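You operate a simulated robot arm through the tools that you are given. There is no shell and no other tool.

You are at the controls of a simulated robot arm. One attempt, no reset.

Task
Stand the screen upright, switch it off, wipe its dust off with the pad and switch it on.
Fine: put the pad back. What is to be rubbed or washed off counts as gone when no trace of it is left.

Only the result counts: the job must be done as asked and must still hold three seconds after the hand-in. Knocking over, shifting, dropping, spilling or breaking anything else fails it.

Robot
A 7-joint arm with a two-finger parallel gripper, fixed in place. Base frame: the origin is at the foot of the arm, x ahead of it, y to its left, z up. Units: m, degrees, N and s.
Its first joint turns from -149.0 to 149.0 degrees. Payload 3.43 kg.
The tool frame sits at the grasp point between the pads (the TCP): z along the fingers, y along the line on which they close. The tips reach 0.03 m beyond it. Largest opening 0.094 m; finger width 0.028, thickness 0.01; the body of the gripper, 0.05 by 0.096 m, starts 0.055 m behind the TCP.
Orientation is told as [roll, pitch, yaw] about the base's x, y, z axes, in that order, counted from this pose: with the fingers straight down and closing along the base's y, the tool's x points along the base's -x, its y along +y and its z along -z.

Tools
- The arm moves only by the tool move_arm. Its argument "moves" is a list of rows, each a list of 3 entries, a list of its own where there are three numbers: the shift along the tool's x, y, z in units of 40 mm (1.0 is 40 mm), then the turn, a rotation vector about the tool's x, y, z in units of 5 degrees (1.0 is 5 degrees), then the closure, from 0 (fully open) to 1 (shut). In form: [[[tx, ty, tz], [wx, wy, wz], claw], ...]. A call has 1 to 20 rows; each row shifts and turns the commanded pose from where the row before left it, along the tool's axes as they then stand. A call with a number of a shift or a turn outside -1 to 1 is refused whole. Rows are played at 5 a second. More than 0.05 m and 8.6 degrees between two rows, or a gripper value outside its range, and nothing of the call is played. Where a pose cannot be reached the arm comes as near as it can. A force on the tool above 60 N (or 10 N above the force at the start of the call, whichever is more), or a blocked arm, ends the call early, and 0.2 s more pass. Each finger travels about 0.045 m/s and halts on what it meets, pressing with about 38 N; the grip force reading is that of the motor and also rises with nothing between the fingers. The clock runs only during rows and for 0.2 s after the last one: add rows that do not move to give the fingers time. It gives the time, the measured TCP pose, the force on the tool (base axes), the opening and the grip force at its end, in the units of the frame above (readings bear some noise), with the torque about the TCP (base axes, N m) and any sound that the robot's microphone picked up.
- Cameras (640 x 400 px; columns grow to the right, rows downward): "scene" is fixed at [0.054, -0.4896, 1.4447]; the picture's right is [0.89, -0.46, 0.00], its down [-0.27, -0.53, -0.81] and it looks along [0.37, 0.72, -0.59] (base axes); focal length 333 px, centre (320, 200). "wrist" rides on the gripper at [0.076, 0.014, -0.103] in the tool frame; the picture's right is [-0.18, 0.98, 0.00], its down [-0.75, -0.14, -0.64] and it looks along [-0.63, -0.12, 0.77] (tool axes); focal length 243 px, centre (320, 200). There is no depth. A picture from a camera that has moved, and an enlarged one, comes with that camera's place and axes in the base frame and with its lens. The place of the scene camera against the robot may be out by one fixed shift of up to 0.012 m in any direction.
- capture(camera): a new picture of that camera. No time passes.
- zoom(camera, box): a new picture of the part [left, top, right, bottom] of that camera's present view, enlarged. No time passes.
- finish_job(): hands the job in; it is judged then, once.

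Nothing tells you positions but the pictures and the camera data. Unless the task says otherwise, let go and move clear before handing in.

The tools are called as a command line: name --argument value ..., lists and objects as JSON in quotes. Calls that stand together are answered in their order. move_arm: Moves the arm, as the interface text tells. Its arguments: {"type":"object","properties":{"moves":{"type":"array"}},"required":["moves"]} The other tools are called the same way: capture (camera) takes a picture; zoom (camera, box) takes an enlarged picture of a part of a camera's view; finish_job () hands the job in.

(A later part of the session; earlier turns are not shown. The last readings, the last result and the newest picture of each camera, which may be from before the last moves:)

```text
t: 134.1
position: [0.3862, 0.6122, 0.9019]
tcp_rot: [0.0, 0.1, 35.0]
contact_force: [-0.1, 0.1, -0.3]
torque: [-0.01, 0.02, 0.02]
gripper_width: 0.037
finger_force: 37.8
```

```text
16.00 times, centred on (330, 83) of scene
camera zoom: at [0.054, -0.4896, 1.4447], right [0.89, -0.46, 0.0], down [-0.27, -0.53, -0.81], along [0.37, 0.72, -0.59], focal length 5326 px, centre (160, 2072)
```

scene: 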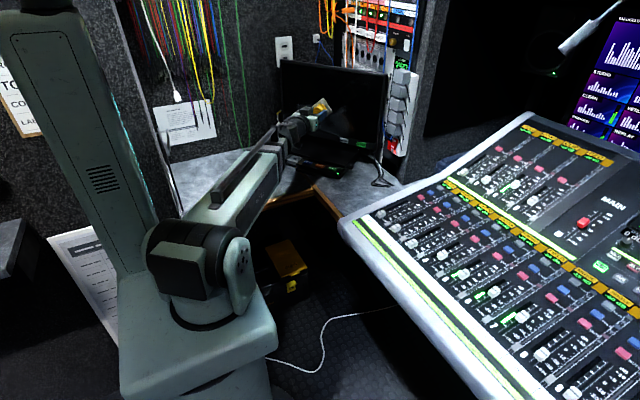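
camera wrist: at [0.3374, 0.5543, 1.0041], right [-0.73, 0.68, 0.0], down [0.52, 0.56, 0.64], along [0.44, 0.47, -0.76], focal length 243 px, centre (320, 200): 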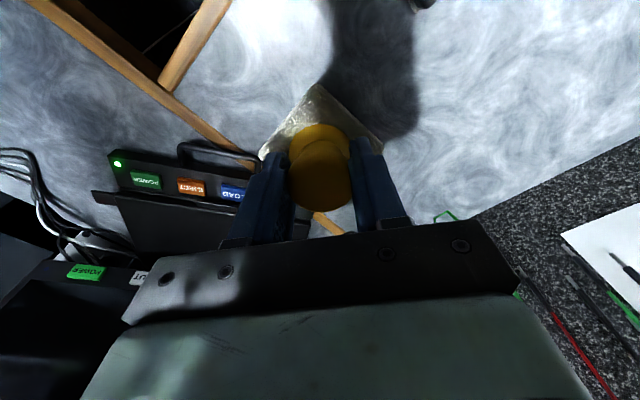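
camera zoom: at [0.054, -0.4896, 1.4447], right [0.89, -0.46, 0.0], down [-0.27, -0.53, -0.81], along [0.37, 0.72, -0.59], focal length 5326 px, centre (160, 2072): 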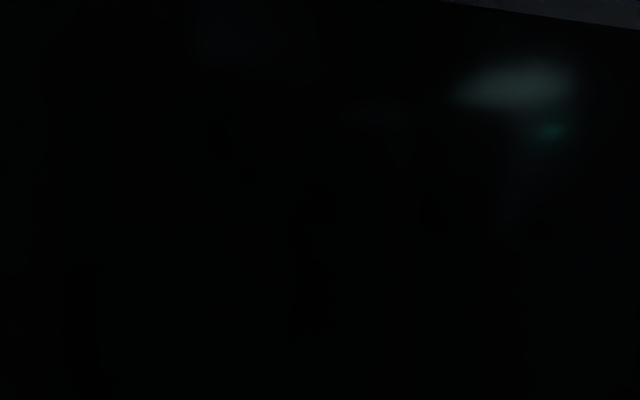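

The glass is clean and only reflections remain; the pressing tipped the screen back by perhaps half a degree, which I'll measure later. Now I'll put the pad back on its original spot.

move_arm --moves '[[[0, 0, 0], [0, 0, -0.9], 1], [[0, 0, 0], [0, 0, -0.9], 1], [[0, 0, 0], [0, 0, -0.9], 1], [[0, 0, 0], [0, 0, -0.9], 1], [[0, 0, 0], [0, 0, -0.9], 1], [[-0.06, -0.095, 0], [0, 0, 0], 1], [[0, 0, 0], [0, 0, 0], 1]]'

capture --camera "wrist"

```text
t: 135.7
position: [0.3928, 0.61, 0.9026]
tcp_rot: [0.1, 0.1, 57.6]
contact_force: [0.1, -0.2, -0.1]
torque: [0.04, 0.01, -0.03]
gripper_width: 0.0367
finger_force: 37.8
```

```text
taken
camera wrist: at [0.3388, 0.5535, 1.0071], right [-0.73, 0.68, 0.0], down [0.52, 0.56, 0.64], along [0.44, 0.47, -0.77], focal length 243 px, centre (320, 200)
```

wrist: 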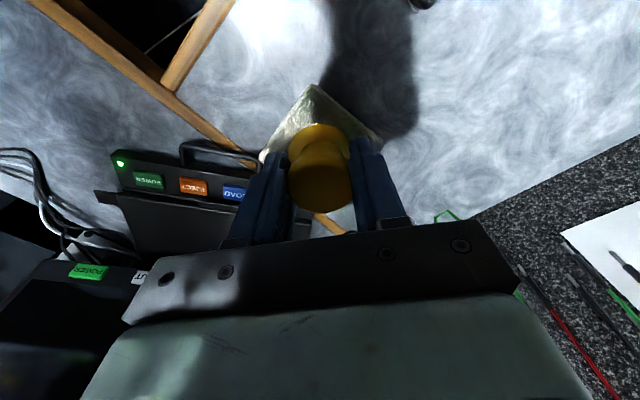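

zoom --camera "wrist" --box '[240, 60, 400, 220]'

```text
2.50 times, centred on (320, 140) of wrist
camera zoom: at [0.3388, 0.5535, 1.0071], right [-0.73, 0.68, 0.0], down [0.52, 0.56, 0.64], along [0.44, 0.47, -0.77], focal length 606 px, centre (320, 350)
```

zoom: 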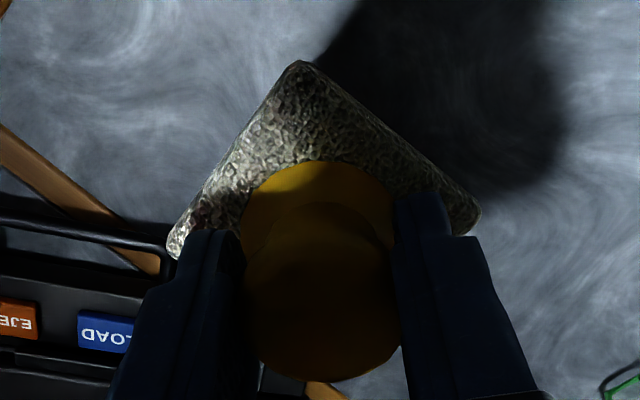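

The pad has turned about 5° in the grip, so I'll counter-rotate the hand by 5° to set it down in its original orientation, then descend.

move_arm --moves '[[[0, 0.085, 0], [0, 0, 1], 1], [[0, 0, 0.9], [0, 0, 0], 1], [[0, 0, 0.9], [0, 0, 0], 1], [[0, 0, 0.9], [0, 0, 0], 1], [[0, 0, 0.6], [0, 0, 0], 1], [[0, 0, 0.2], [0, 0, 0], 1], [[0, 0, 0], [0, 0, 0], 1]]'

zoom --camera "scene" --box '[230, 140, 320, 200]'

```text
t: 137.3
position: [0.3901, 0.6118, 0.7614]
tcp_rot: [-0.1, -0.1, 52.4]
contact_force: [-0.5, 0.2, -1.9]
torque: [0.04, 0.01, 0.01]
gripper_width: 0.0367
finger_force: 37.6
```

```text
6.67 times, centred on (275, 170) of scene
camera zoom: at [0.054, -0.4896, 1.4447], right [0.89, -0.46, 0.0], down [-0.27, -0.53, -0.81], along [0.37, 0.72, -0.59], focal length 2219 px, centre (620, 400)
```

zoom: 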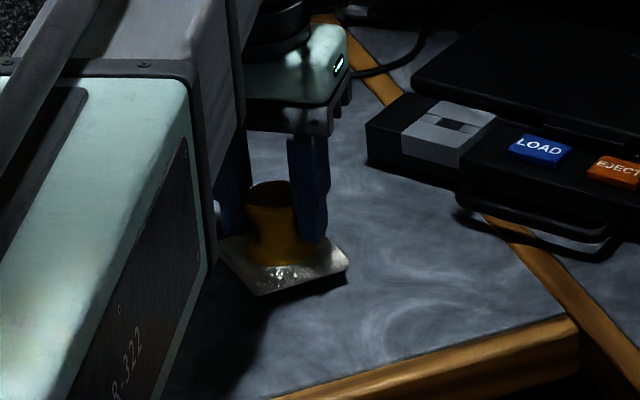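

move_arm --moves '[[[0, 0, 0.06], [0, 0, 0], 1], [[0, 0, 0.06], [0, 0, 0], 1], [[0, 0, 0.05], [0, 0, 0], 1], [[0, 0, 0], [0, 0, 0], 1]]'

```text
t: 138.3
position: [0.3887, 0.6129, 0.7559]
tcp_rot: [0.1, 0.0, 52.5]
contact_force: [-0.9, 0.0, -0.6]
torque: [-0.02, 0.0, 0.02]
gripper_width: 0.0369
finger_force: 37.7
```

move_arm --moves '[[[0, 0, 0.04], [0, 0, 0], 1], [[0, 0, 0.03], [0, 0, 0], 1], [[0, 0, 0], [0, 0, 0], 1]]'

```text
t: 139.1
position: [0.3887, 0.6126, 0.7533]
tcp_rot: [0.0, -0.1, 52.5]
contact_force: [-0.7, -0.7, 8.9]
torque: [0.35, -0.3, 0.02]
gripper_width: 0.0366
finger_force: 38.1
```

The pad rests on the desk (9 N at one corner). Releasing it gently and rising.

move_arm --moves '[[[0, 0, 0], [0, 0, 0], 0.6], [[0, 0, 0], [0, 0, 0], 0.55], [[0, 0, 0], [0, 0, 0], 0.45], [[0, 0, 0], [0, 0, 0], 0.2], [[0, 0, 0], [0, 0, 0], 0], [[0, 0, 0], [0, 0, 0], 0], [[0, 0, 0], [0, 0, 0], 0]]'

zoom --camera "wrist" --box '[220, 60, 430, 240]'

```text
t: 140.7
position: [0.3902, 0.6119, 0.752]
tcp_rot: [0.1, 0.0, 52.4]
contact_force: [0.0, 0.7, -0.9]
torque: [0.04, 0.01, 0.0]
gripper_width: 0.0939
finger_force: 0.1
```

```text
2.22 times, centred on (325, 150) of wrist
camera zoom: at [0.3313, 0.5601, 0.8571], right [-0.67, 0.74, 0.0], down [0.57, 0.51, 0.64], along [0.48, 0.43, -0.77], focal length 539 px, centre (309, 311)
```

zoom: 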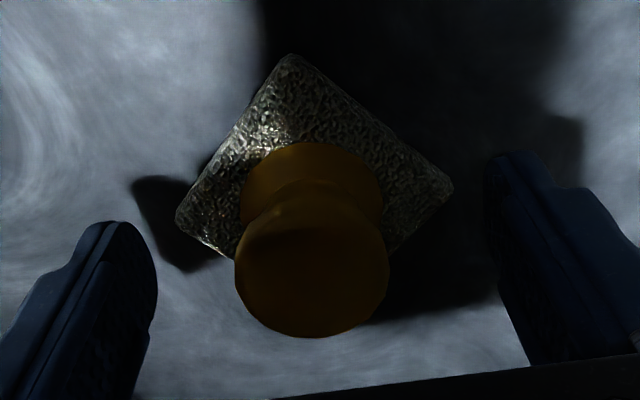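

move_arm --moves '[[[0, 0, -0.5], [0, 0, 0], 0], [[0, 0, -0.9], [0, 0, 0], 0], [[0, 0, -0.9], [0, 0, 0], 0], [[0, 0, -0.9], [0, 0, 0], 0], [[0, 0, -0.5], [0, 0, 0], 0], [[0, 0, 0], [0, 0, 0], 0]]'

zoom --camera "wrist" --box '[240, 20, 400, 150]'

zoom --camera "scene" --box '[240, 150, 320, 200]'

```text
t: 142.1
position: [0.3893, 0.6128, 0.901]
tcp_rot: [0.0, 0.0, 52.4]
contact_force: [0.1, -0.1, 0.3]
torque: [0.01, 0.02, -0.02]
gripper_width: 0.0942
finger_force: 0.0
```

```text
3.08 times, centred on (320, 85) of wrist
camera zoom: at [0.332, 0.5602, 1.0051], right [-0.67, 0.74, 0.0], down [0.57, 0.51, 0.64], along [0.48, 0.43, -0.77], focal length 746 px, centre (320, 554)
```

zoom: 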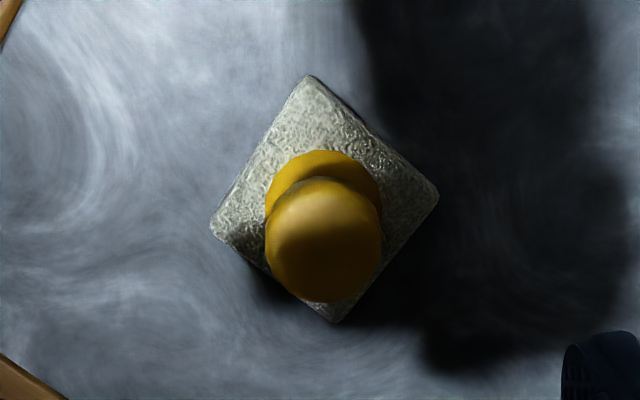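

```text
8.00 times, centred on (280, 175) of scene
camera zoom: at [0.054, -0.4896, 1.4447], right [0.89, -0.46, 0.0], down [-0.27, -0.53, -0.81], along [0.37, 0.72, -0.59], focal length 2663 px, centre (640, 400)
```

zoom: 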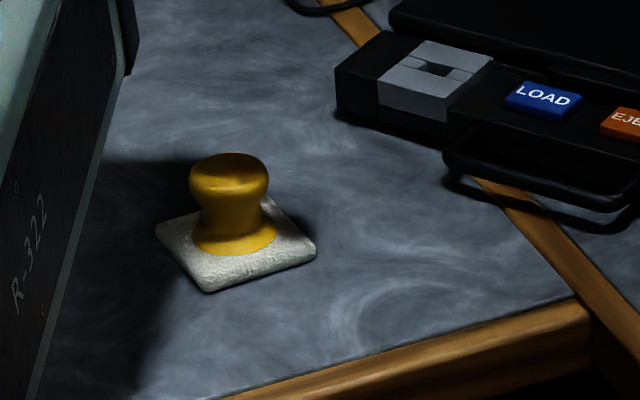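

The pad sits exactly where it was. Next I'll go back to the measuring pose (closed fingers) to check the screen's tilt.

move_arm --moves '[[[0, 0, -0.2], [0, 0, 0.85], 0.5], [[0, 0, 0.2], [0, 0, 0.85], 1], [[-0.186, -0.346, -0.387], [0, -1, 0], 1], [[-0.219, -0.346, -0.369], [0, -1, 0], 1], [[-0.25, -0.346, -0.349], [0, -1, 0], 1], [[-0.28, -0.346, -0.326], [0, -1, 0], 1], [[-0.307, -0.346, -0.3], [0, -1, 0], 1], [[-0.332, -0.346, -0.272], [0, -1, 0], 1], [[-0.354, -0.346, -0.242], [0, -1, 0], 1], [[-0.374, -0.346, -0.21], [0, -1, 0], 1], [[-0.391, -0.346, -0.176], [0, -1, 0], 1], [[-0.405, -0.346, -0.142], [0, -1, 0], 1], [[-0.416, -0.346, -0.106], [0, -0.26, 0], 1], [[0, 0, 0], [0, 0, 0], 1]]'

capture --camera "wrist"

zoom --camera "wrist" --box '[400, 0, 560, 100]'

zoom --camera "wrist" --box '[400, 130, 560, 230]'

```text
t: 145.1
position: [0.5549, 0.5579, 1.0698]
tcp_rot: [0.0, -51.3, 44.0]
contact_force: [0.5, 0.6, -0.6]
torque: [0.03, 0.02, -0.01]
gripper_width: 0.0
finger_force: 33.0
```

```text
taken
camera wrist: at [0.4518, 0.4799, 1.0769], right [-0.6, 0.79, 0.14], down [0.08, -0.12, 0.99], along [0.8, 0.61, 0.01], focal length 243 px, centre (320, 200)
```

wrist: 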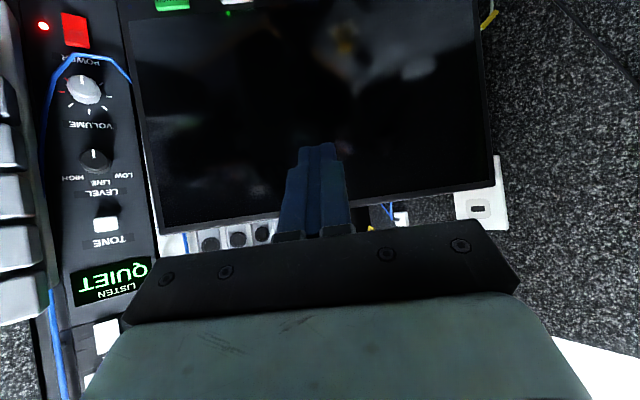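

```text
4.00 times, centred on (480, 50) of wrist
camera zoom: at [0.4518, 0.4799, 1.0769], right [-0.6, 0.79, 0.14], down [0.08, -0.12, 0.99], along [0.8, 0.61, 0.01], focal length 970 px, centre (-320, 800)
```

zoom: 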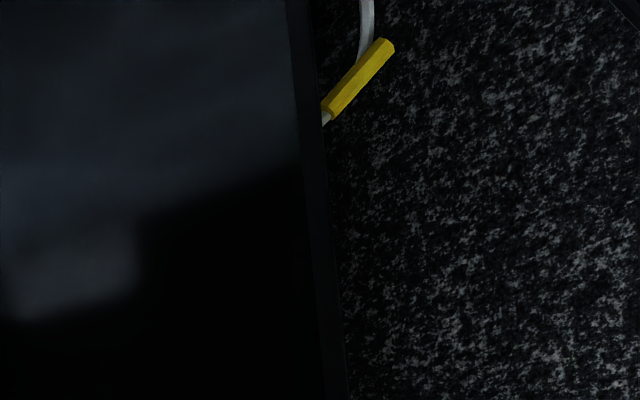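

```text
4.00 times, centred on (480, 180) of wrist
camera zoom: at [0.4518, 0.4799, 1.0769], right [-0.6, 0.79, 0.14], down [0.08, -0.12, 0.99], along [0.8, 0.61, 0.01], focal length 970 px, centre (-320, 280)
```

zoom: 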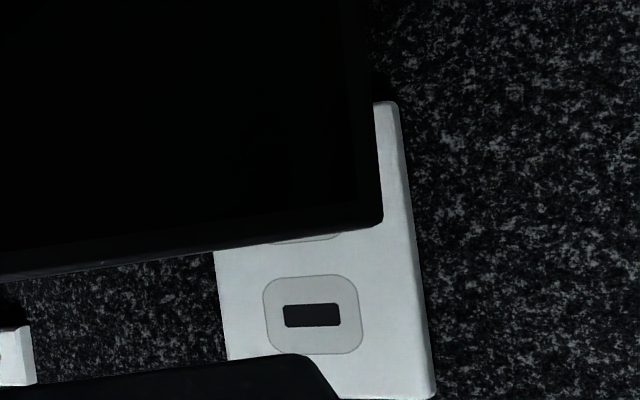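

The frame edge now shows about 2.5–3° of backward lean from the wiping pressure, so I should pull the top forward again. I'll look at the top edge's thickness and what lies behind it.

zoom --camera "scene" --box '[270, 45, 350, 95]'

zoom --camera "scene" --box '[340, 50, 410, 110]'

zoom --camera "wrist" --box '[90, 120, 290, 250]'

```text
8.00 times, centred on (310, 70) of scene
camera zoom: at [0.054, -0.4896, 1.4447], right [0.89, -0.46, 0.0], down [-0.27, -0.53, -0.81], along [0.37, 0.72, -0.59], focal length 2663 px, centre (400, 1240)
```

zoom: 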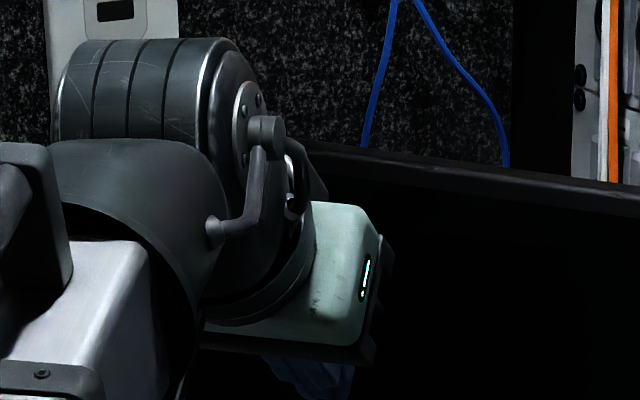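

```text
6.67 times, centred on (375, 80) of scene
camera zoom: at [0.054, -0.4896, 1.4447], right [0.89, -0.46, 0.0], down [-0.27, -0.53, -0.81], along [0.37, 0.72, -0.59], focal length 2219 px, centre (-47, 1000)
```

zoom: 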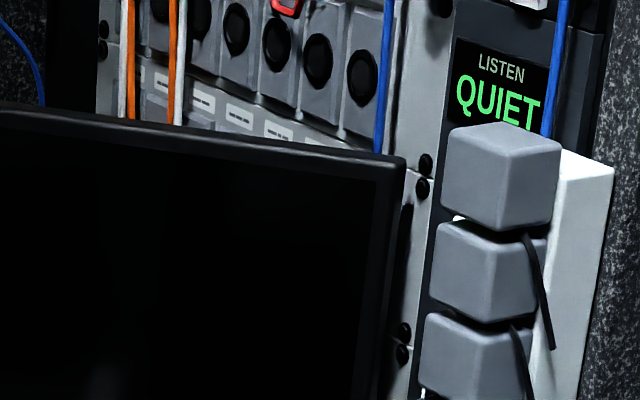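

```text
3.08 times, centred on (190, 185) of wrist
camera zoom: at [0.4518, 0.4799, 1.0769], right [-0.6, 0.79, 0.14], down [0.08, -0.12, 0.99], along [0.8, 0.61, 0.01], focal length 746 px, centre (720, 246)
```

zoom: 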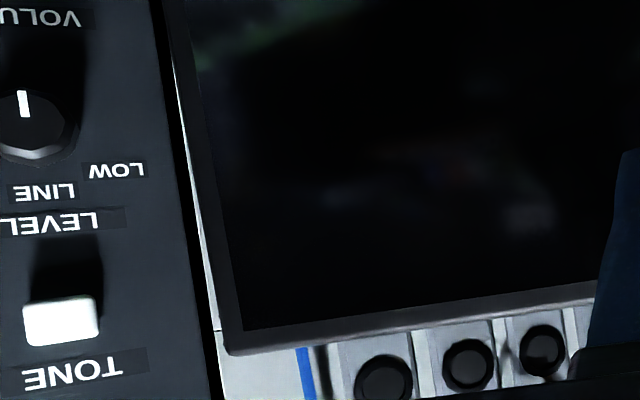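

From both frame edges I now estimate about 2° of backward lean. I'll hook the closed fingertips over the top edge from behind and pull it forward ~9 mm; first I rise and align in front of the top centre.

move_arm --moves '[[[0, 0, 0], [0.671, 0.63, 0.538], 1], [[0, 0, 0], [0.671, 0.63, 0.538], 1], [[-0.707, 0.11, -0.707], [0, 0, 0], 1], [[-0.707, 0.11, -0.707], [0, 0, 0], 1], [[-0.698, 0.11, 0.698], [0, 0, 0], 1], [[-0.698, 0.11, 0.698], [0, 0, 0], 1], [[-0.698, 0.11, 0.698], [0, 0, 0], 1], [[0, 0, 0], [0, 0, 0], 1]]'

capture --camera "wrist"

capture --camera "scene"

```text
t: 146.9
position: [0.6361, 0.6467, 1.1492]
tcp_rot: [-0.6, -45.1, 35.9]
contact_force: [-0.4, 0.6, -0.8]
torque: [-0.03, 0.04, -0.02]
gripper_width: 0.0001
finger_force: 33.3
```

```text
taken
camera wrist: at [0.525, 0.5845, 1.1707], right [-0.46, 0.88, 0.12], down [0.14, -0.06, 0.99], along [0.87, 0.48, -0.09], focal length 243 px, centre (320, 200)
```

wrist: 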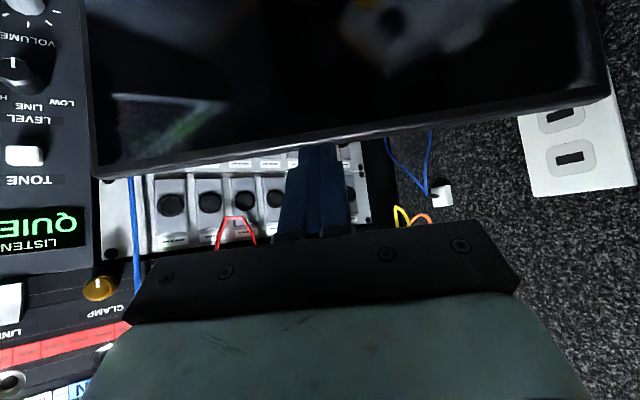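

```text
taken
```

scene: 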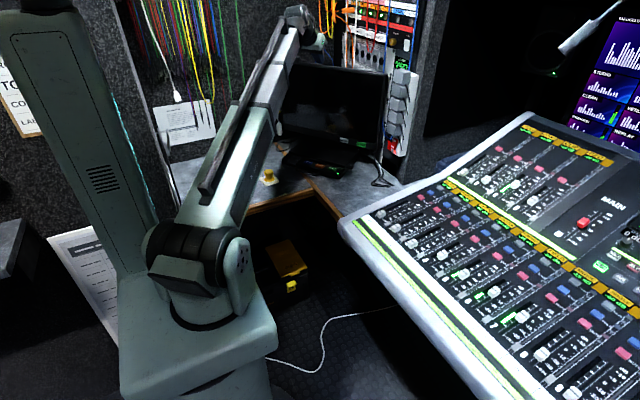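

zoom --camera "wrist" --box '[340, 70, 500, 170]'

zoom --camera "wrist" --box '[80, 110, 240, 210]'

zoom --camera "scene" --box '[270, 20, 370, 90]'

```text
4.00 times, centred on (420, 120) of wrist
camera zoom: at [0.525, 0.5845, 1.1707], right [-0.46, 0.88, 0.12], down [0.14, -0.06, 0.99], along [0.87, 0.48, -0.09], focal length 970 px, centre (-80, 520)
```

zoom: 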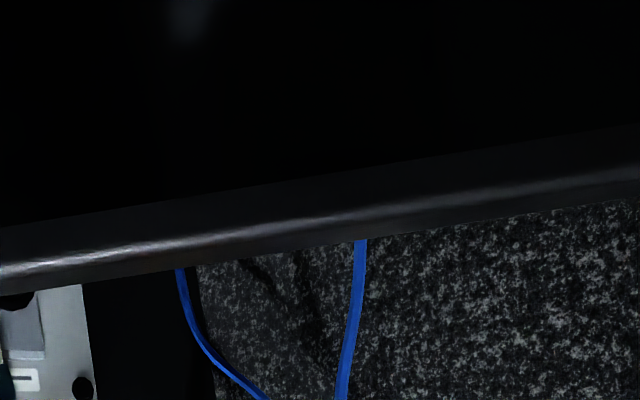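

```text
4.00 times, centred on (160, 160) of wrist
camera zoom: at [0.525, 0.5845, 1.1707], right [-0.46, 0.88, 0.12], down [0.14, -0.06, 0.99], along [0.87, 0.48, -0.09], focal length 970 px, centre (960, 360)
```

zoom: 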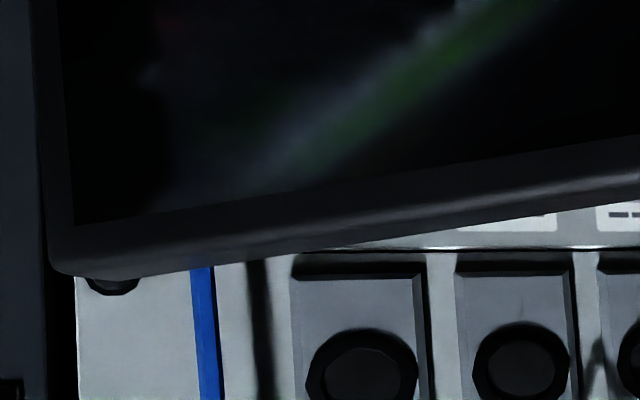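

```text
5.71 times, centred on (320, 55) of scene
camera zoom: at [0.054, -0.4896, 1.4447], right [0.89, -0.46, 0.0], down [-0.27, -0.53, -0.81], along [0.37, 0.72, -0.59], focal length 1902 px, centre (320, 1029)
```

zoom: 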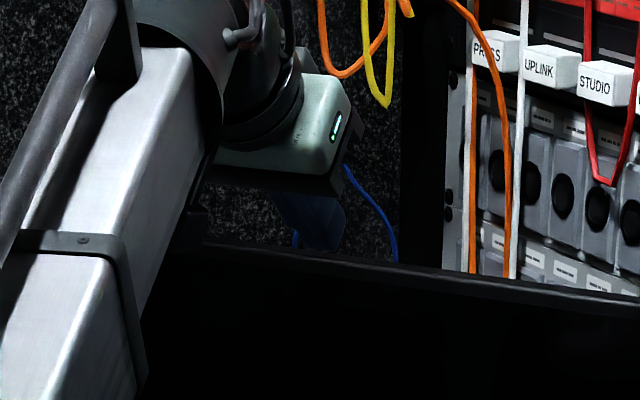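

I can see the top edge from above: roughly z≈1.095, rear edge about n≈1.00, ~2 cm thick. I'll carry the fingertips over it to just behind the edge.

move_arm --moves '[[[-0.71, 0, 0.5], [0, 0, 0], 1], [[-0.606, 0, 0.606], [0, 0, 0], 1], [[-0.606, 0, 0.606], [0, 0, 0], 1], [[-0.606, 0, 0.606], [0, 0, 0], 1], [[0, 0, 0], [0, 0, 0], 1]]'

capture --camera "wrist"

zoom --camera "scene" --box '[270, 20, 370, 90]'

```text
t: 148.1
position: [0.7484, 0.7264, 1.1553]
tcp_rot: [-0.6, -45.0, 35.8]
contact_force: [0.0, -0.3, 0.0]
torque: [0.0, 0.03, 0.01]
gripper_width: 0.0005
finger_force: 32.7
```

```text
taken
camera wrist: at [0.6372, 0.6643, 1.1748], right [-0.46, 0.88, 0.12], down [0.14, -0.06, 0.99], along [0.87, 0.48, -0.09], focal length 243 px, centre (320, 200)
```

wrist: 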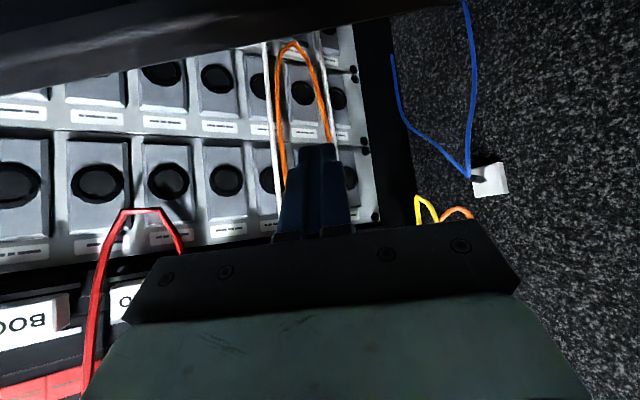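

```text
5.71 times, centred on (320, 55) of scene
camera zoom: at [0.054, -0.4896, 1.4447], right [0.89, -0.46, 0.0], down [-0.27, -0.53, -0.81], along [0.37, 0.72, -0.59], focal length 1902 px, centre (320, 1029)
```

zoom: 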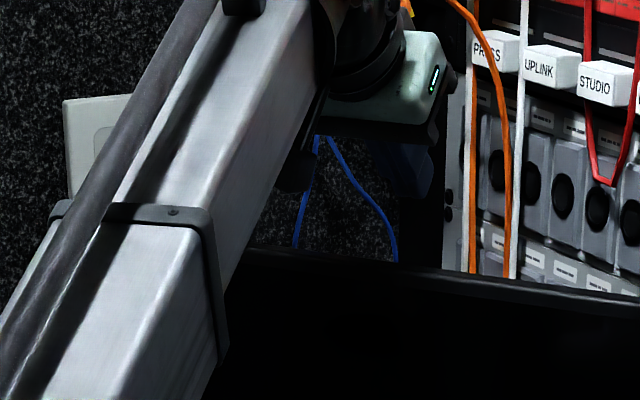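

move_arm --moves '[[[0.415, 0, 0.415], [0, 0, 0], 1], [[0.415, 0, 0.415], [0, 0, 0], 1], [[0, 0, 0], [0, 0, 0], 1], [[0.22, 0, -0.22], [0, 0, 0], 1], [[0.18, 0, -0.18], [0, 0, 0], 1], [[0, 0, 0], [0, 0, 0], 1]]'

zoom --camera "scene" --box '[290, 30, 370, 90]'

capture --camera "wrist"

```text
t: 149.5
position: [0.7308, 0.7132, 1.1096]
tcp_rot: [-0.8, -45.0, 35.8]
contact_force: [0.7, 0.2, 0.5]
torque: [0.01, 0.0, 0.03]
gripper_width: 0.0
finger_force: 32.8
```

```text
6.67 times, centred on (330, 60) of scene
camera zoom: at [0.054, -0.4896, 1.4447], right [0.89, -0.46, 0.0], down [-0.27, -0.53, -0.81], along [0.37, 0.72, -0.59], focal length 2219 px, centre (253, 1133)
```

zoom: 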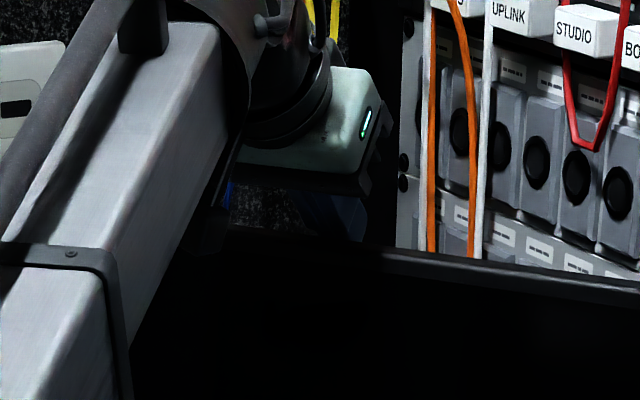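

```text
taken
camera wrist: at [0.6182, 0.6509, 1.1299], right [-0.46, 0.88, 0.12], down [0.14, -0.06, 0.99], along [0.87, 0.48, -0.09], focal length 243 px, centre (320, 200)
```

wrist: 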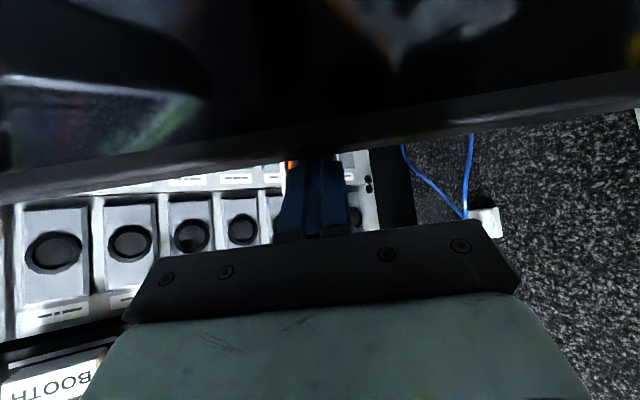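

The fingertips are behind the top edge. Now I pull toward the robot in small steps until I feel the edge.

move_arm --moves '[[[0.044, 0, -0.044], [0, 0, 0], 1], [[0.044, 0, -0.044], [0, 0, 0], 1], [[0.044, 0, -0.044], [0, 0, 0], 1], [[0, 0, 0], [0, 0, 0], 1]]'

```text
t: 150.5
position: [0.725, 0.7079, 1.1086]
tcp_rot: [-0.7, -45.0, 35.9]
contact_force: [4.1, 1.2, 2.2]
torque: [0.01, -0.01, -0.03]
gripper_width: 0.0
finger_force: 32.6
```

move_arm --moves '[[[0.044, 0, -0.044], [0, 0, 0], 1], [[0.044, 0, -0.044], [0, 0, 0], 1], [[0.044, 0, -0.044], [0, 0, 0], 1], [[0, 0, 0], [0, 0, 0], 1]]'

zoom --camera "scene" --box '[290, 30, 370, 90]'

```text
t: 151.5
position: [0.7182, 0.7042, 1.1097]
tcp_rot: [-0.7, -45.0, 35.9]
contact_force: [0.6, 2.0, 1.4]
torque: [0.03, 0.02, -0.02]
gripper_width: 0.0001
finger_force: 33.4
```

```text
6.67 times, centred on (330, 60) of scene
camera zoom: at [0.054, -0.4896, 1.4447], right [0.89, -0.46, 0.0], down [-0.27, -0.53, -0.81], along [0.37, 0.72, -0.59], focal length 2219 px, centre (253, 1133)
```

zoom: 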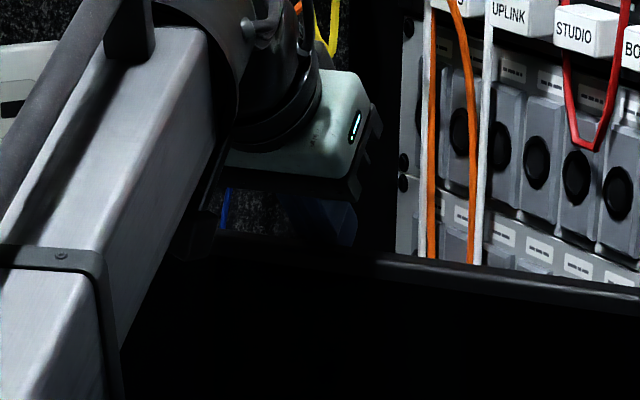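

move_arm --moves '[[[0.03, 0, -0.03], [0, 0, 0], 1], [[0, 0, 0], [0, 0, 0], 1], [[-0.2, 0, 0.2], [0, 0, 0], 1], [[-0.1, 0, 0.1], [0, 0, 0], 1], [[-0.5, 0, -0.5], [0, 0, 0], 1], [[-0.6, 0, -0.6], [0, 0, 0], 1], [[0.6, 0, -0.6], [0, 0, 0], 1], [[0.7, 0, -0.7], [0, 0, 0], 1], [[0.7, 0, -0.7], [0, 0, 0], 1], [[0.7, 0, -0.7], [0, 0, 0], 1], [[0.7, 0, -0.7], [0, 0, 0], 1], [[0.7, 0, -0.7], [0, 0, 0], 1], [[0.7, 0, 0.7], [0, 0, 0], 1], [[0.7, 0, 0.7], [0, 0, 0], 1], [[0, 0, 0], [0, 0, 0], 1]]'

capture --camera "wrist"

capture --camera "scene"

```text
t: 154.7
position: [0.5435, 0.5769, 1.0931]
tcp_rot: [-0.6, -45.0, 35.9]
contact_force: [0.6, -0.6, 0.0]
torque: [0.03, -0.01, -0.01]
gripper_width: 0.0001
finger_force: 33.4
```

```text
taken
camera wrist: at [0.4307, 0.5155, 1.1134], right [-0.46, 0.88, 0.12], down [0.14, -0.06, 0.99], along [0.87, 0.48, -0.09], focal length 243 px, centre (320, 200)
```

wrist: 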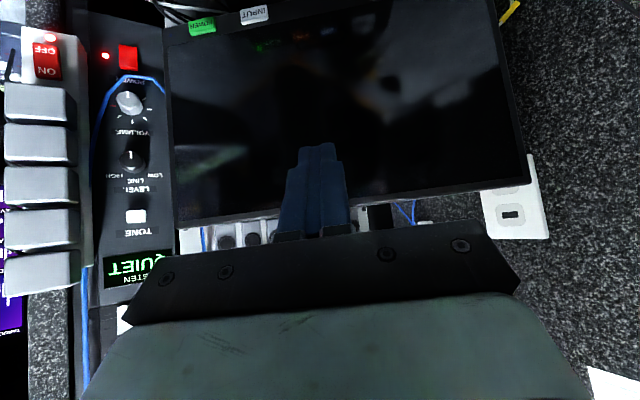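

```text
taken
```

scene: 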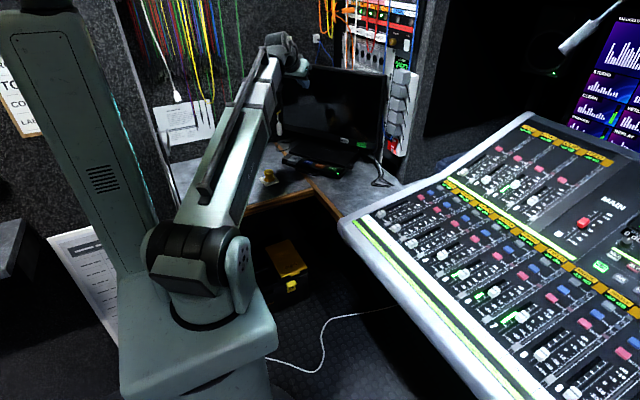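

zoom --camera "wrist" --box '[420, 0, 580, 100]'

zoom --camera "wrist" --box '[420, 110, 580, 210]'

zoom --camera "wrist" --box '[120, 0, 280, 100]'

zoom --camera "wrist" --box '[120, 150, 280, 250]'

```text
4.00 times, centred on (500, 50) of wrist
camera zoom: at [0.4307, 0.5155, 1.1134], right [-0.46, 0.88, 0.12], down [0.14, -0.06, 0.99], along [0.87, 0.48, -0.09], focal length 970 px, centre (-400, 800)
```

zoom: 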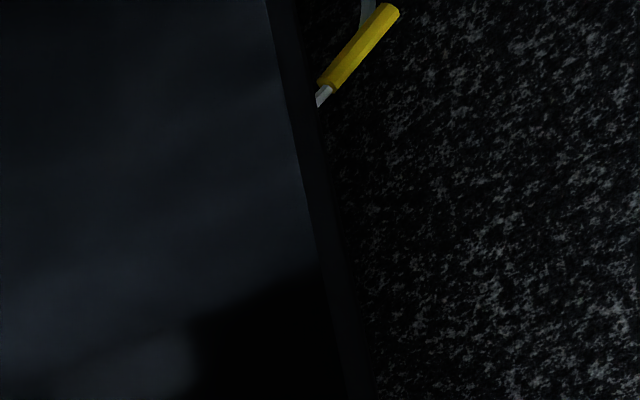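

```text
4.00 times, centred on (500, 160) of wrist
camera zoom: at [0.4307, 0.5155, 1.1134], right [-0.46, 0.88, 0.12], down [0.14, -0.06, 0.99], along [0.87, 0.48, -0.09], focal length 970 px, centre (-400, 360)
```

zoom: 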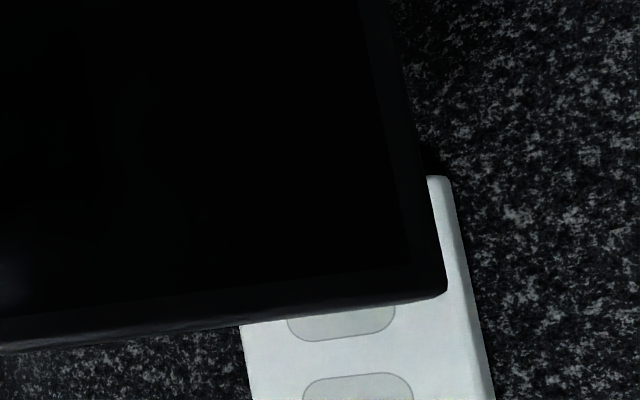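

```text
4.00 times, centred on (200, 50) of wrist
camera zoom: at [0.4307, 0.5155, 1.1134], right [-0.46, 0.88, 0.12], down [0.14, -0.06, 0.99], along [0.87, 0.48, -0.09], focal length 970 px, centre (800, 800)
```

zoom: 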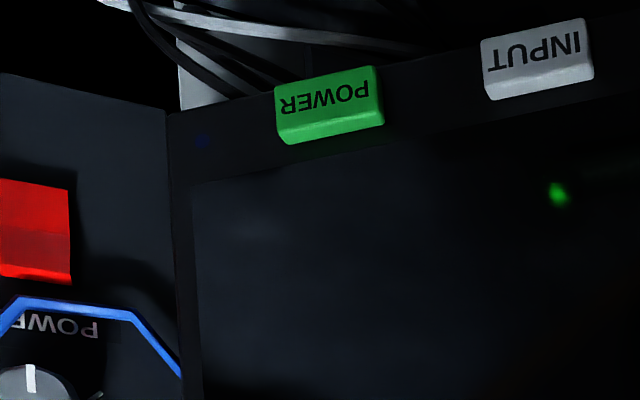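

```text
4.00 times, centred on (200, 200) of wrist
camera zoom: at [0.4307, 0.5155, 1.1134], right [-0.46, 0.88, 0.12], down [0.14, -0.06, 0.99], along [0.87, 0.48, -0.09], focal length 970 px, centre (800, 200)
```

zoom: 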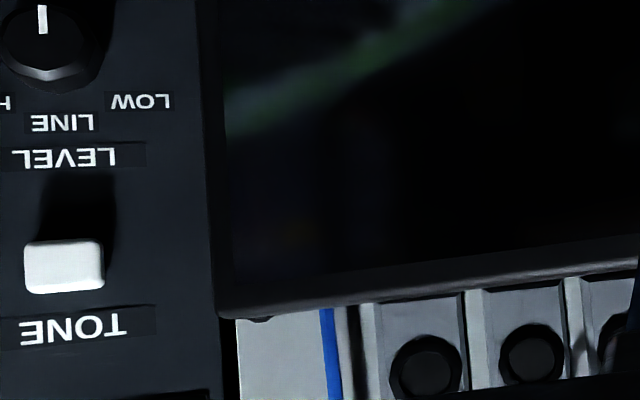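

Both frame edges now give a tilt of about −0.2°, so the screen is upright again. Next: down to the front of the green POWER button to switch it back on.

move_arm --moves '[[[0.6, -0.514, 0.653], [0.015, -0.375, 0], 1], [[0.62, -0.514, 0.632], [0.015, -0.375, 0], 1], [[0.64, -0.514, 0.61], [0.015, -0.375, 0], 1], [[0.658, -0.514, 0.589], [0.015, -0.375, 0], 1], [[0.676, -0.514, 0.566], [0.015, -0.375, 0], 1], [[0.693, -0.514, 0.543], [0.015, -0.375, 0], 1], [[0.71, -0.514, 0.519], [0.015, -0.375, 0], 1], [[0.725, -0.514, 0.495], [0.015, -0.375, 0], 1], [[0, 0, 0], [0, 0, 0], 1]]'

zoom --camera "wrist" --box '[250, 90, 450, 240]'

zoom --camera "scene" --box '[320, 120, 400, 175]'

```text
t: 156.7
position: [0.6481, 0.4487, 0.8123]
tcp_rot: [-1.5, -60.1, 36.4]
contact_force: [0.2, 0.2, 0.4]
torque: [0.0, 0.05, -0.03]
gripper_width: 0.0001
finger_force: 32.9
```

```text
2.67 times, centred on (350, 165) of wrist
camera zoom: at [0.5353, 0.3873, 0.798], right [-0.49, 0.86, 0.15], down [-0.08, -0.21, 0.98], along [0.87, 0.47, 0.17], focal length 647 px, centre (240, 293)
```

zoom: 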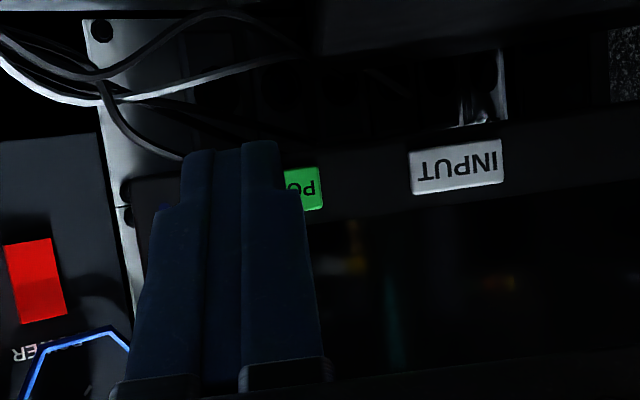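

```text
7.27 times, centred on (360, 148) of scene
camera zoom: at [0.054, -0.4896, 1.4447], right [0.89, -0.46, 0.0], down [-0.27, -0.53, -0.81], along [0.37, 0.72, -0.59], focal length 2421 px, centre (29, 582)
```

zoom: 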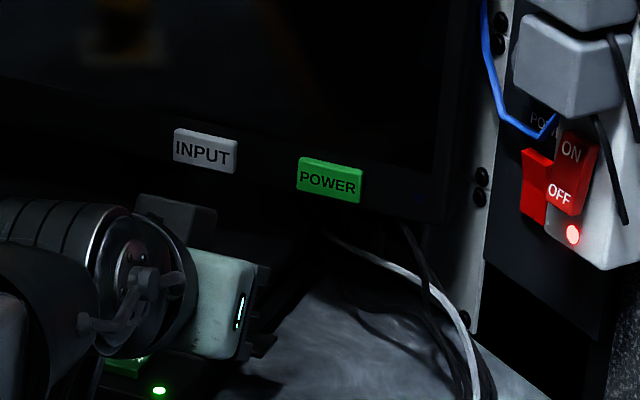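

move_arm --moves '[[[-0.457, 0, 0.795], [0, 0, 0], 1], [[-0.457, 0, 0.795], [0, 0, 0], 1], [[-0.457, 0, 0.795], [0, 0, 0], 1], [[-0.12, 0, 0.21], [0, 0, 0], 1], [[0, 0, 0], [0, 0, 0], 1]]'

zoom --camera "scene" --box '[320, 120, 400, 175]'

zoom --camera "wrist" --box '[250, 90, 450, 240]'

```text
t: 157.9
position: [0.747, 0.5184, 0.8122]
tcp_rot: [-1.7, -60.0, 36.4]
contact_force: [-0.3, 0.0, -0.1]
torque: [-0.02, 0.0, 0.02]
gripper_width: 0.0
finger_force: 33.2
```

```text
7.27 times, centred on (360, 148) of scene
camera zoom: at [0.054, -0.4896, 1.4447], right [0.89, -0.46, 0.0], down [-0.27, -0.53, -0.81], along [0.37, 0.72, -0.59], focal length 2421 px, centre (29, 582)
```

zoom: 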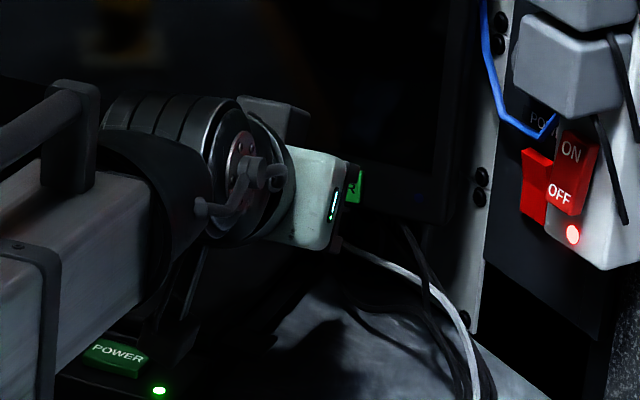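

```text
2.67 times, centred on (350, 165) of wrist
camera zoom: at [0.6345, 0.4569, 0.8002], right [-0.49, 0.86, 0.15], down [-0.07, -0.21, 0.98], along [0.87, 0.47, 0.17], focal length 647 px, centre (240, 293)
```

zoom: 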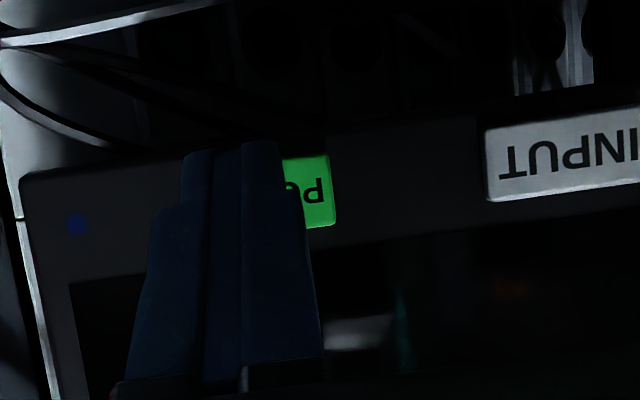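

move_arm --moves '[[[-0.031, 0, 0.054], [0, 0, 0], 1], [[-0.031, 0, 0.054], [0, 0, 0], 1], [[-0.031, 0, 0.054], [0, 0, 0], 1], [[-0.031, 0, 0.054], [0, 0, 0], 1], [[-0.031, 0, 0.054], [0, 0, 0], 1]]'

move_arm --moves '[[[-0.031, 0, 0.054], [0, 0, 0], 1], [[-0.031, 0, 0.054], [0, 0, 0], 1]]'

```text
t: 159.1
position: [0.7558, 0.5231, 0.8124]
tcp_rot: [-1.6, -60.1, 36.3]
contact_force: [0.3, -0.7, 0.5]
torque: [0.03, -0.02, -0.01]
gripper_width: 0.0002
finger_force: 33.5
```

```text
t: 159.7
position: [0.7615, 0.528, 0.8124]
tcp_rot: [-1.5, -59.8, 36.4]
contact_force: [-0.3, 0.0, -0.4]
torque: [0.02, 0.03, 0.01]
gripper_width: 0.0001
finger_force: 33.3
```

move_arm --moves '[[[-0.025, 0, 0.043], [0, 0, 0], 1], [[-0.025, 0, 0.043], [0, 0, 0], 1]]'

zoom --camera "scene" --box '[320, 120, 400, 175]'

```text
t: 160.3
position: [0.7639, 0.529, 0.8124]
tcp_rot: [-1.7, -59.9, 36.3]
contact_force: [-6.9, -1.7, 1.5]
torque: [-0.02, 0.0, 0.1]
gripper_width: 0.0
finger_force: 33.0
heard: click
```

```text
7.27 times, centred on (360, 148) of scene
camera zoom: at [0.054, -0.4896, 1.4447], right [0.89, -0.46, 0.0], down [-0.27, -0.53, -0.81], along [0.37, 0.72, -0.59], focal length 2421 px, centre (29, 582)
```

zoom: 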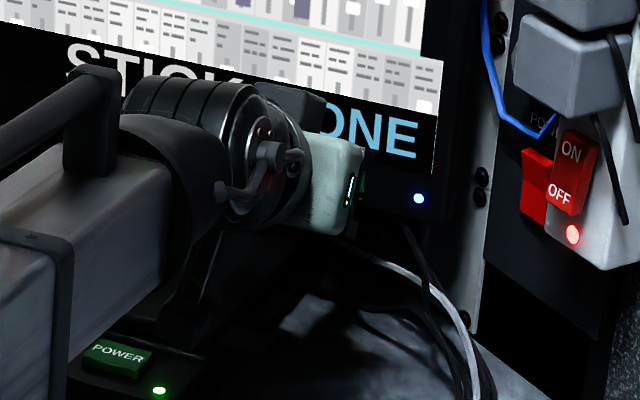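

A click, and the screen is lit again with its blue LED. I'll retreat and inspect the lit picture for any leftover dust.

move_arm --moves '[[[0.25, 0, -0.433], [0, 0, 0], 1], [[0.457, 0, -0.795], [0, 0, 0], 1], [[0.457, 0, -0.795], [0, 0, 0], 1], [[0.457, 0, -0.795], [0, 0, 0], 1], [[0.457, 0, -0.795], [0, 0, 0], 1], [[0, 0, 0], [0, 0, 0], 1]]'

zoom --camera "scene" --box '[270, 50, 400, 160]'

zoom --camera "scene" --box '[290, 70, 350, 115]'

capture --camera "scene"

```text
t: 161.7
position: [0.6284, 0.4314, 0.8106]
tcp_rot: [-1.5, -60.1, 36.4]
contact_force: [0.2, 0.8, 0.2]
torque: [0.02, 0.01, 0.0]
gripper_width: 0.0
finger_force: 32.4
```

```text
3.64 times, centred on (335, 105) of scene
camera zoom: at [0.054, -0.4896, 1.4447], right [0.89, -0.46, 0.0], down [-0.27, -0.53, -0.81], along [0.37, 0.72, -0.59], focal length 1210 px, centre (266, 546)
```

zoom: 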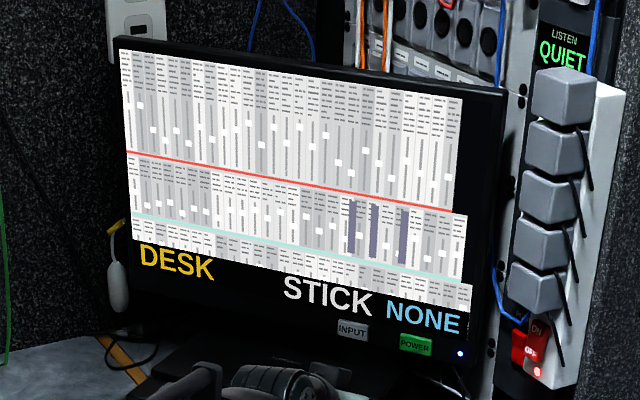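

```text
8.89 times, centred on (320, 92) of scene
camera zoom: at [0.054, -0.4896, 1.4447], right [0.89, -0.46, 0.0], down [-0.27, -0.53, -0.81], along [0.37, 0.72, -0.59], focal length 2959 px, centre (320, 1156)
```

zoom: 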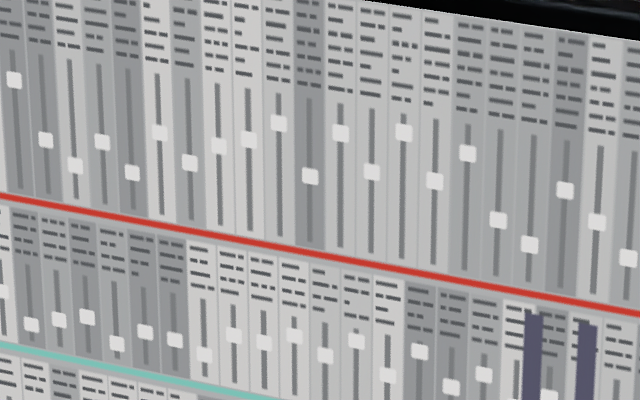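

```text
taken
```

scene: 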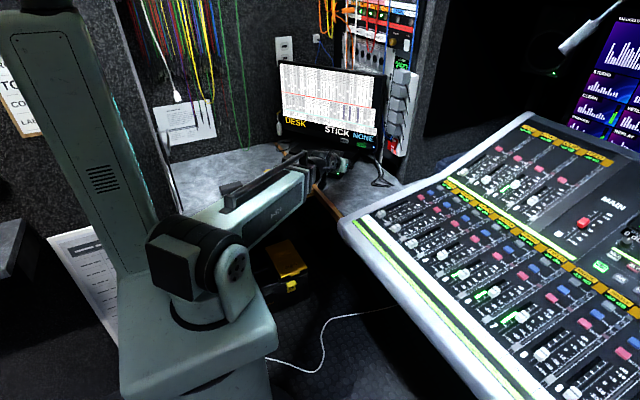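

The lit picture shows no specks at all. I'll move the hand up and clear, and re-check the tilt once more with the lit edges.

move_arm --moves '[[[-0.748, 0.514, -0.465], [0, 0.375, 0], 1], [[-0.733, 0.514, -0.489], [0, 0.375, 0], 1], [[-0.716, 0.514, -0.513], [0, 0.375, 0], 1], [[-0.699, 0.514, -0.536], [0, 0.375, 0], 1], [[-0.681, 0.514, -0.559], [0, 0.375, 0], 1], [[-0.663, 0.514, -0.58], [0, 0.375, 0], 1], [[-0.643, 0.514, -0.602], [0, 0.375, 0], 1], [[-0.623, 0.514, -0.623], [0, 0.375, 0], 1], [[0, 0, 0], [0, 0, 0], 1], [[0, 0, 0], [0, 0, 0], 1]]'

capture --camera "wrist"

zoom --camera "wrist" --box '[420, 0, 580, 100]'

zoom --camera "wrist" --box '[420, 110, 580, 210]'

zoom --camera "wrist" --box '[120, 0, 280, 100]'

zoom --camera "wrist" --box '[120, 130, 280, 230]'

```text
t: 163.9
position: [0.5212, 0.5666, 1.0892]
tcp_rot: [-1.1, -44.9, 35.8]
contact_force: [-0.5, 0.7, 0.1]
torque: [0.03, -0.01, 0.04]
gripper_width: 0.0
finger_force: 33.1
```

```text
taken
camera wrist: at [0.4091, 0.5058, 1.1105], right [-0.46, 0.88, 0.12], down [0.14, -0.06, 0.99], along [0.88, 0.47, -0.09], focal length 243 px, centre (320, 200)
```

wrist: 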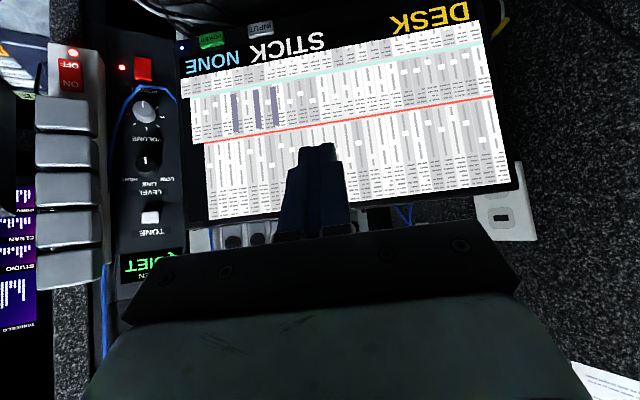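

```text
4.00 times, centred on (500, 50) of wrist
camera zoom: at [0.4091, 0.5058, 1.1105], right [-0.46, 0.88, 0.12], down [0.14, -0.06, 0.99], along [0.88, 0.47, -0.09], focal length 970 px, centre (-400, 800)
```

zoom: 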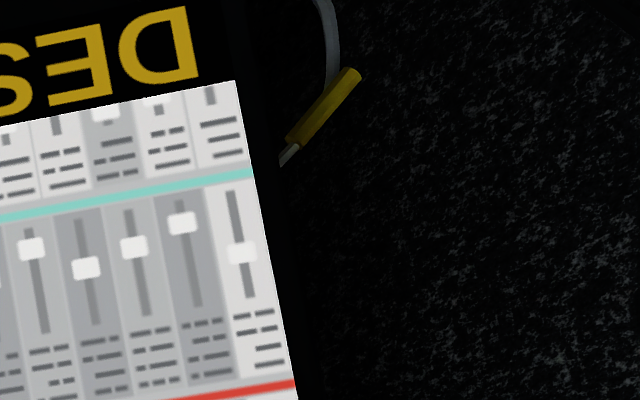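

```text
4.00 times, centred on (500, 160) of wrist
camera zoom: at [0.4091, 0.5058, 1.1105], right [-0.46, 0.88, 0.12], down [0.14, -0.06, 0.99], along [0.88, 0.47, -0.09], focal length 970 px, centre (-400, 360)
```

zoom: 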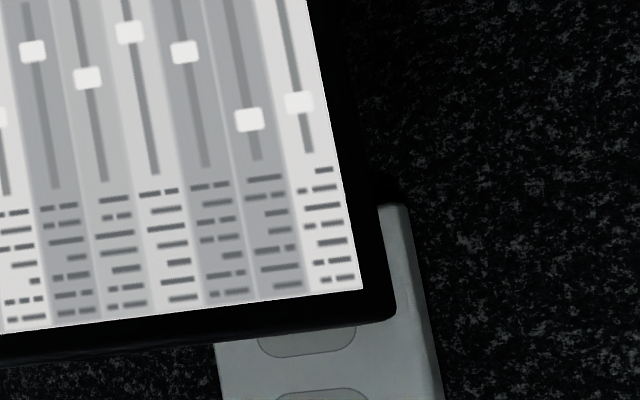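

```text
4.00 times, centred on (200, 50) of wrist
camera zoom: at [0.4091, 0.5058, 1.1105], right [-0.46, 0.88, 0.12], down [0.14, -0.06, 0.99], along [0.88, 0.47, -0.09], focal length 970 px, centre (800, 800)
```

zoom: 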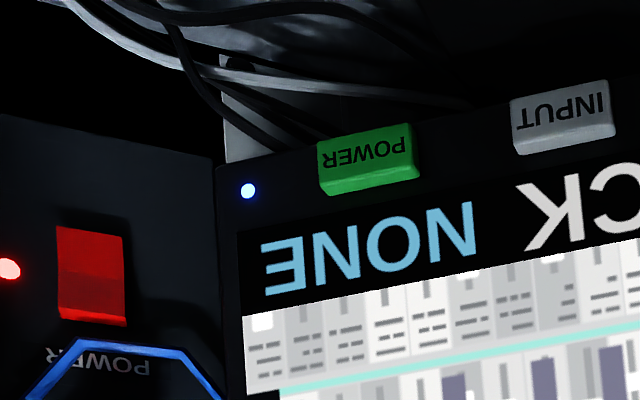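

```text
4.00 times, centred on (200, 180) of wrist
camera zoom: at [0.4091, 0.5058, 1.1105], right [-0.46, 0.88, 0.12], down [0.14, -0.06, 0.99], along [0.88, 0.47, -0.09], focal length 970 px, centre (800, 280)
```

zoom: 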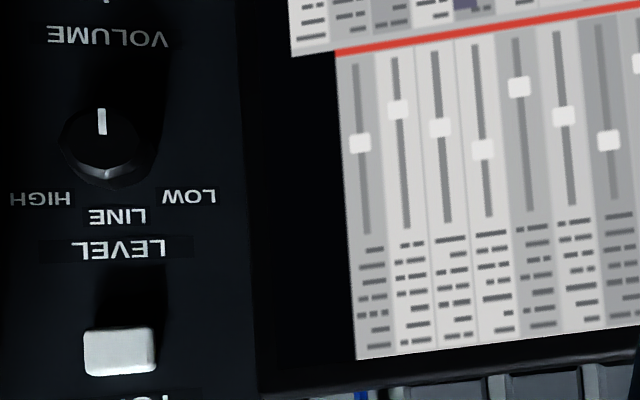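

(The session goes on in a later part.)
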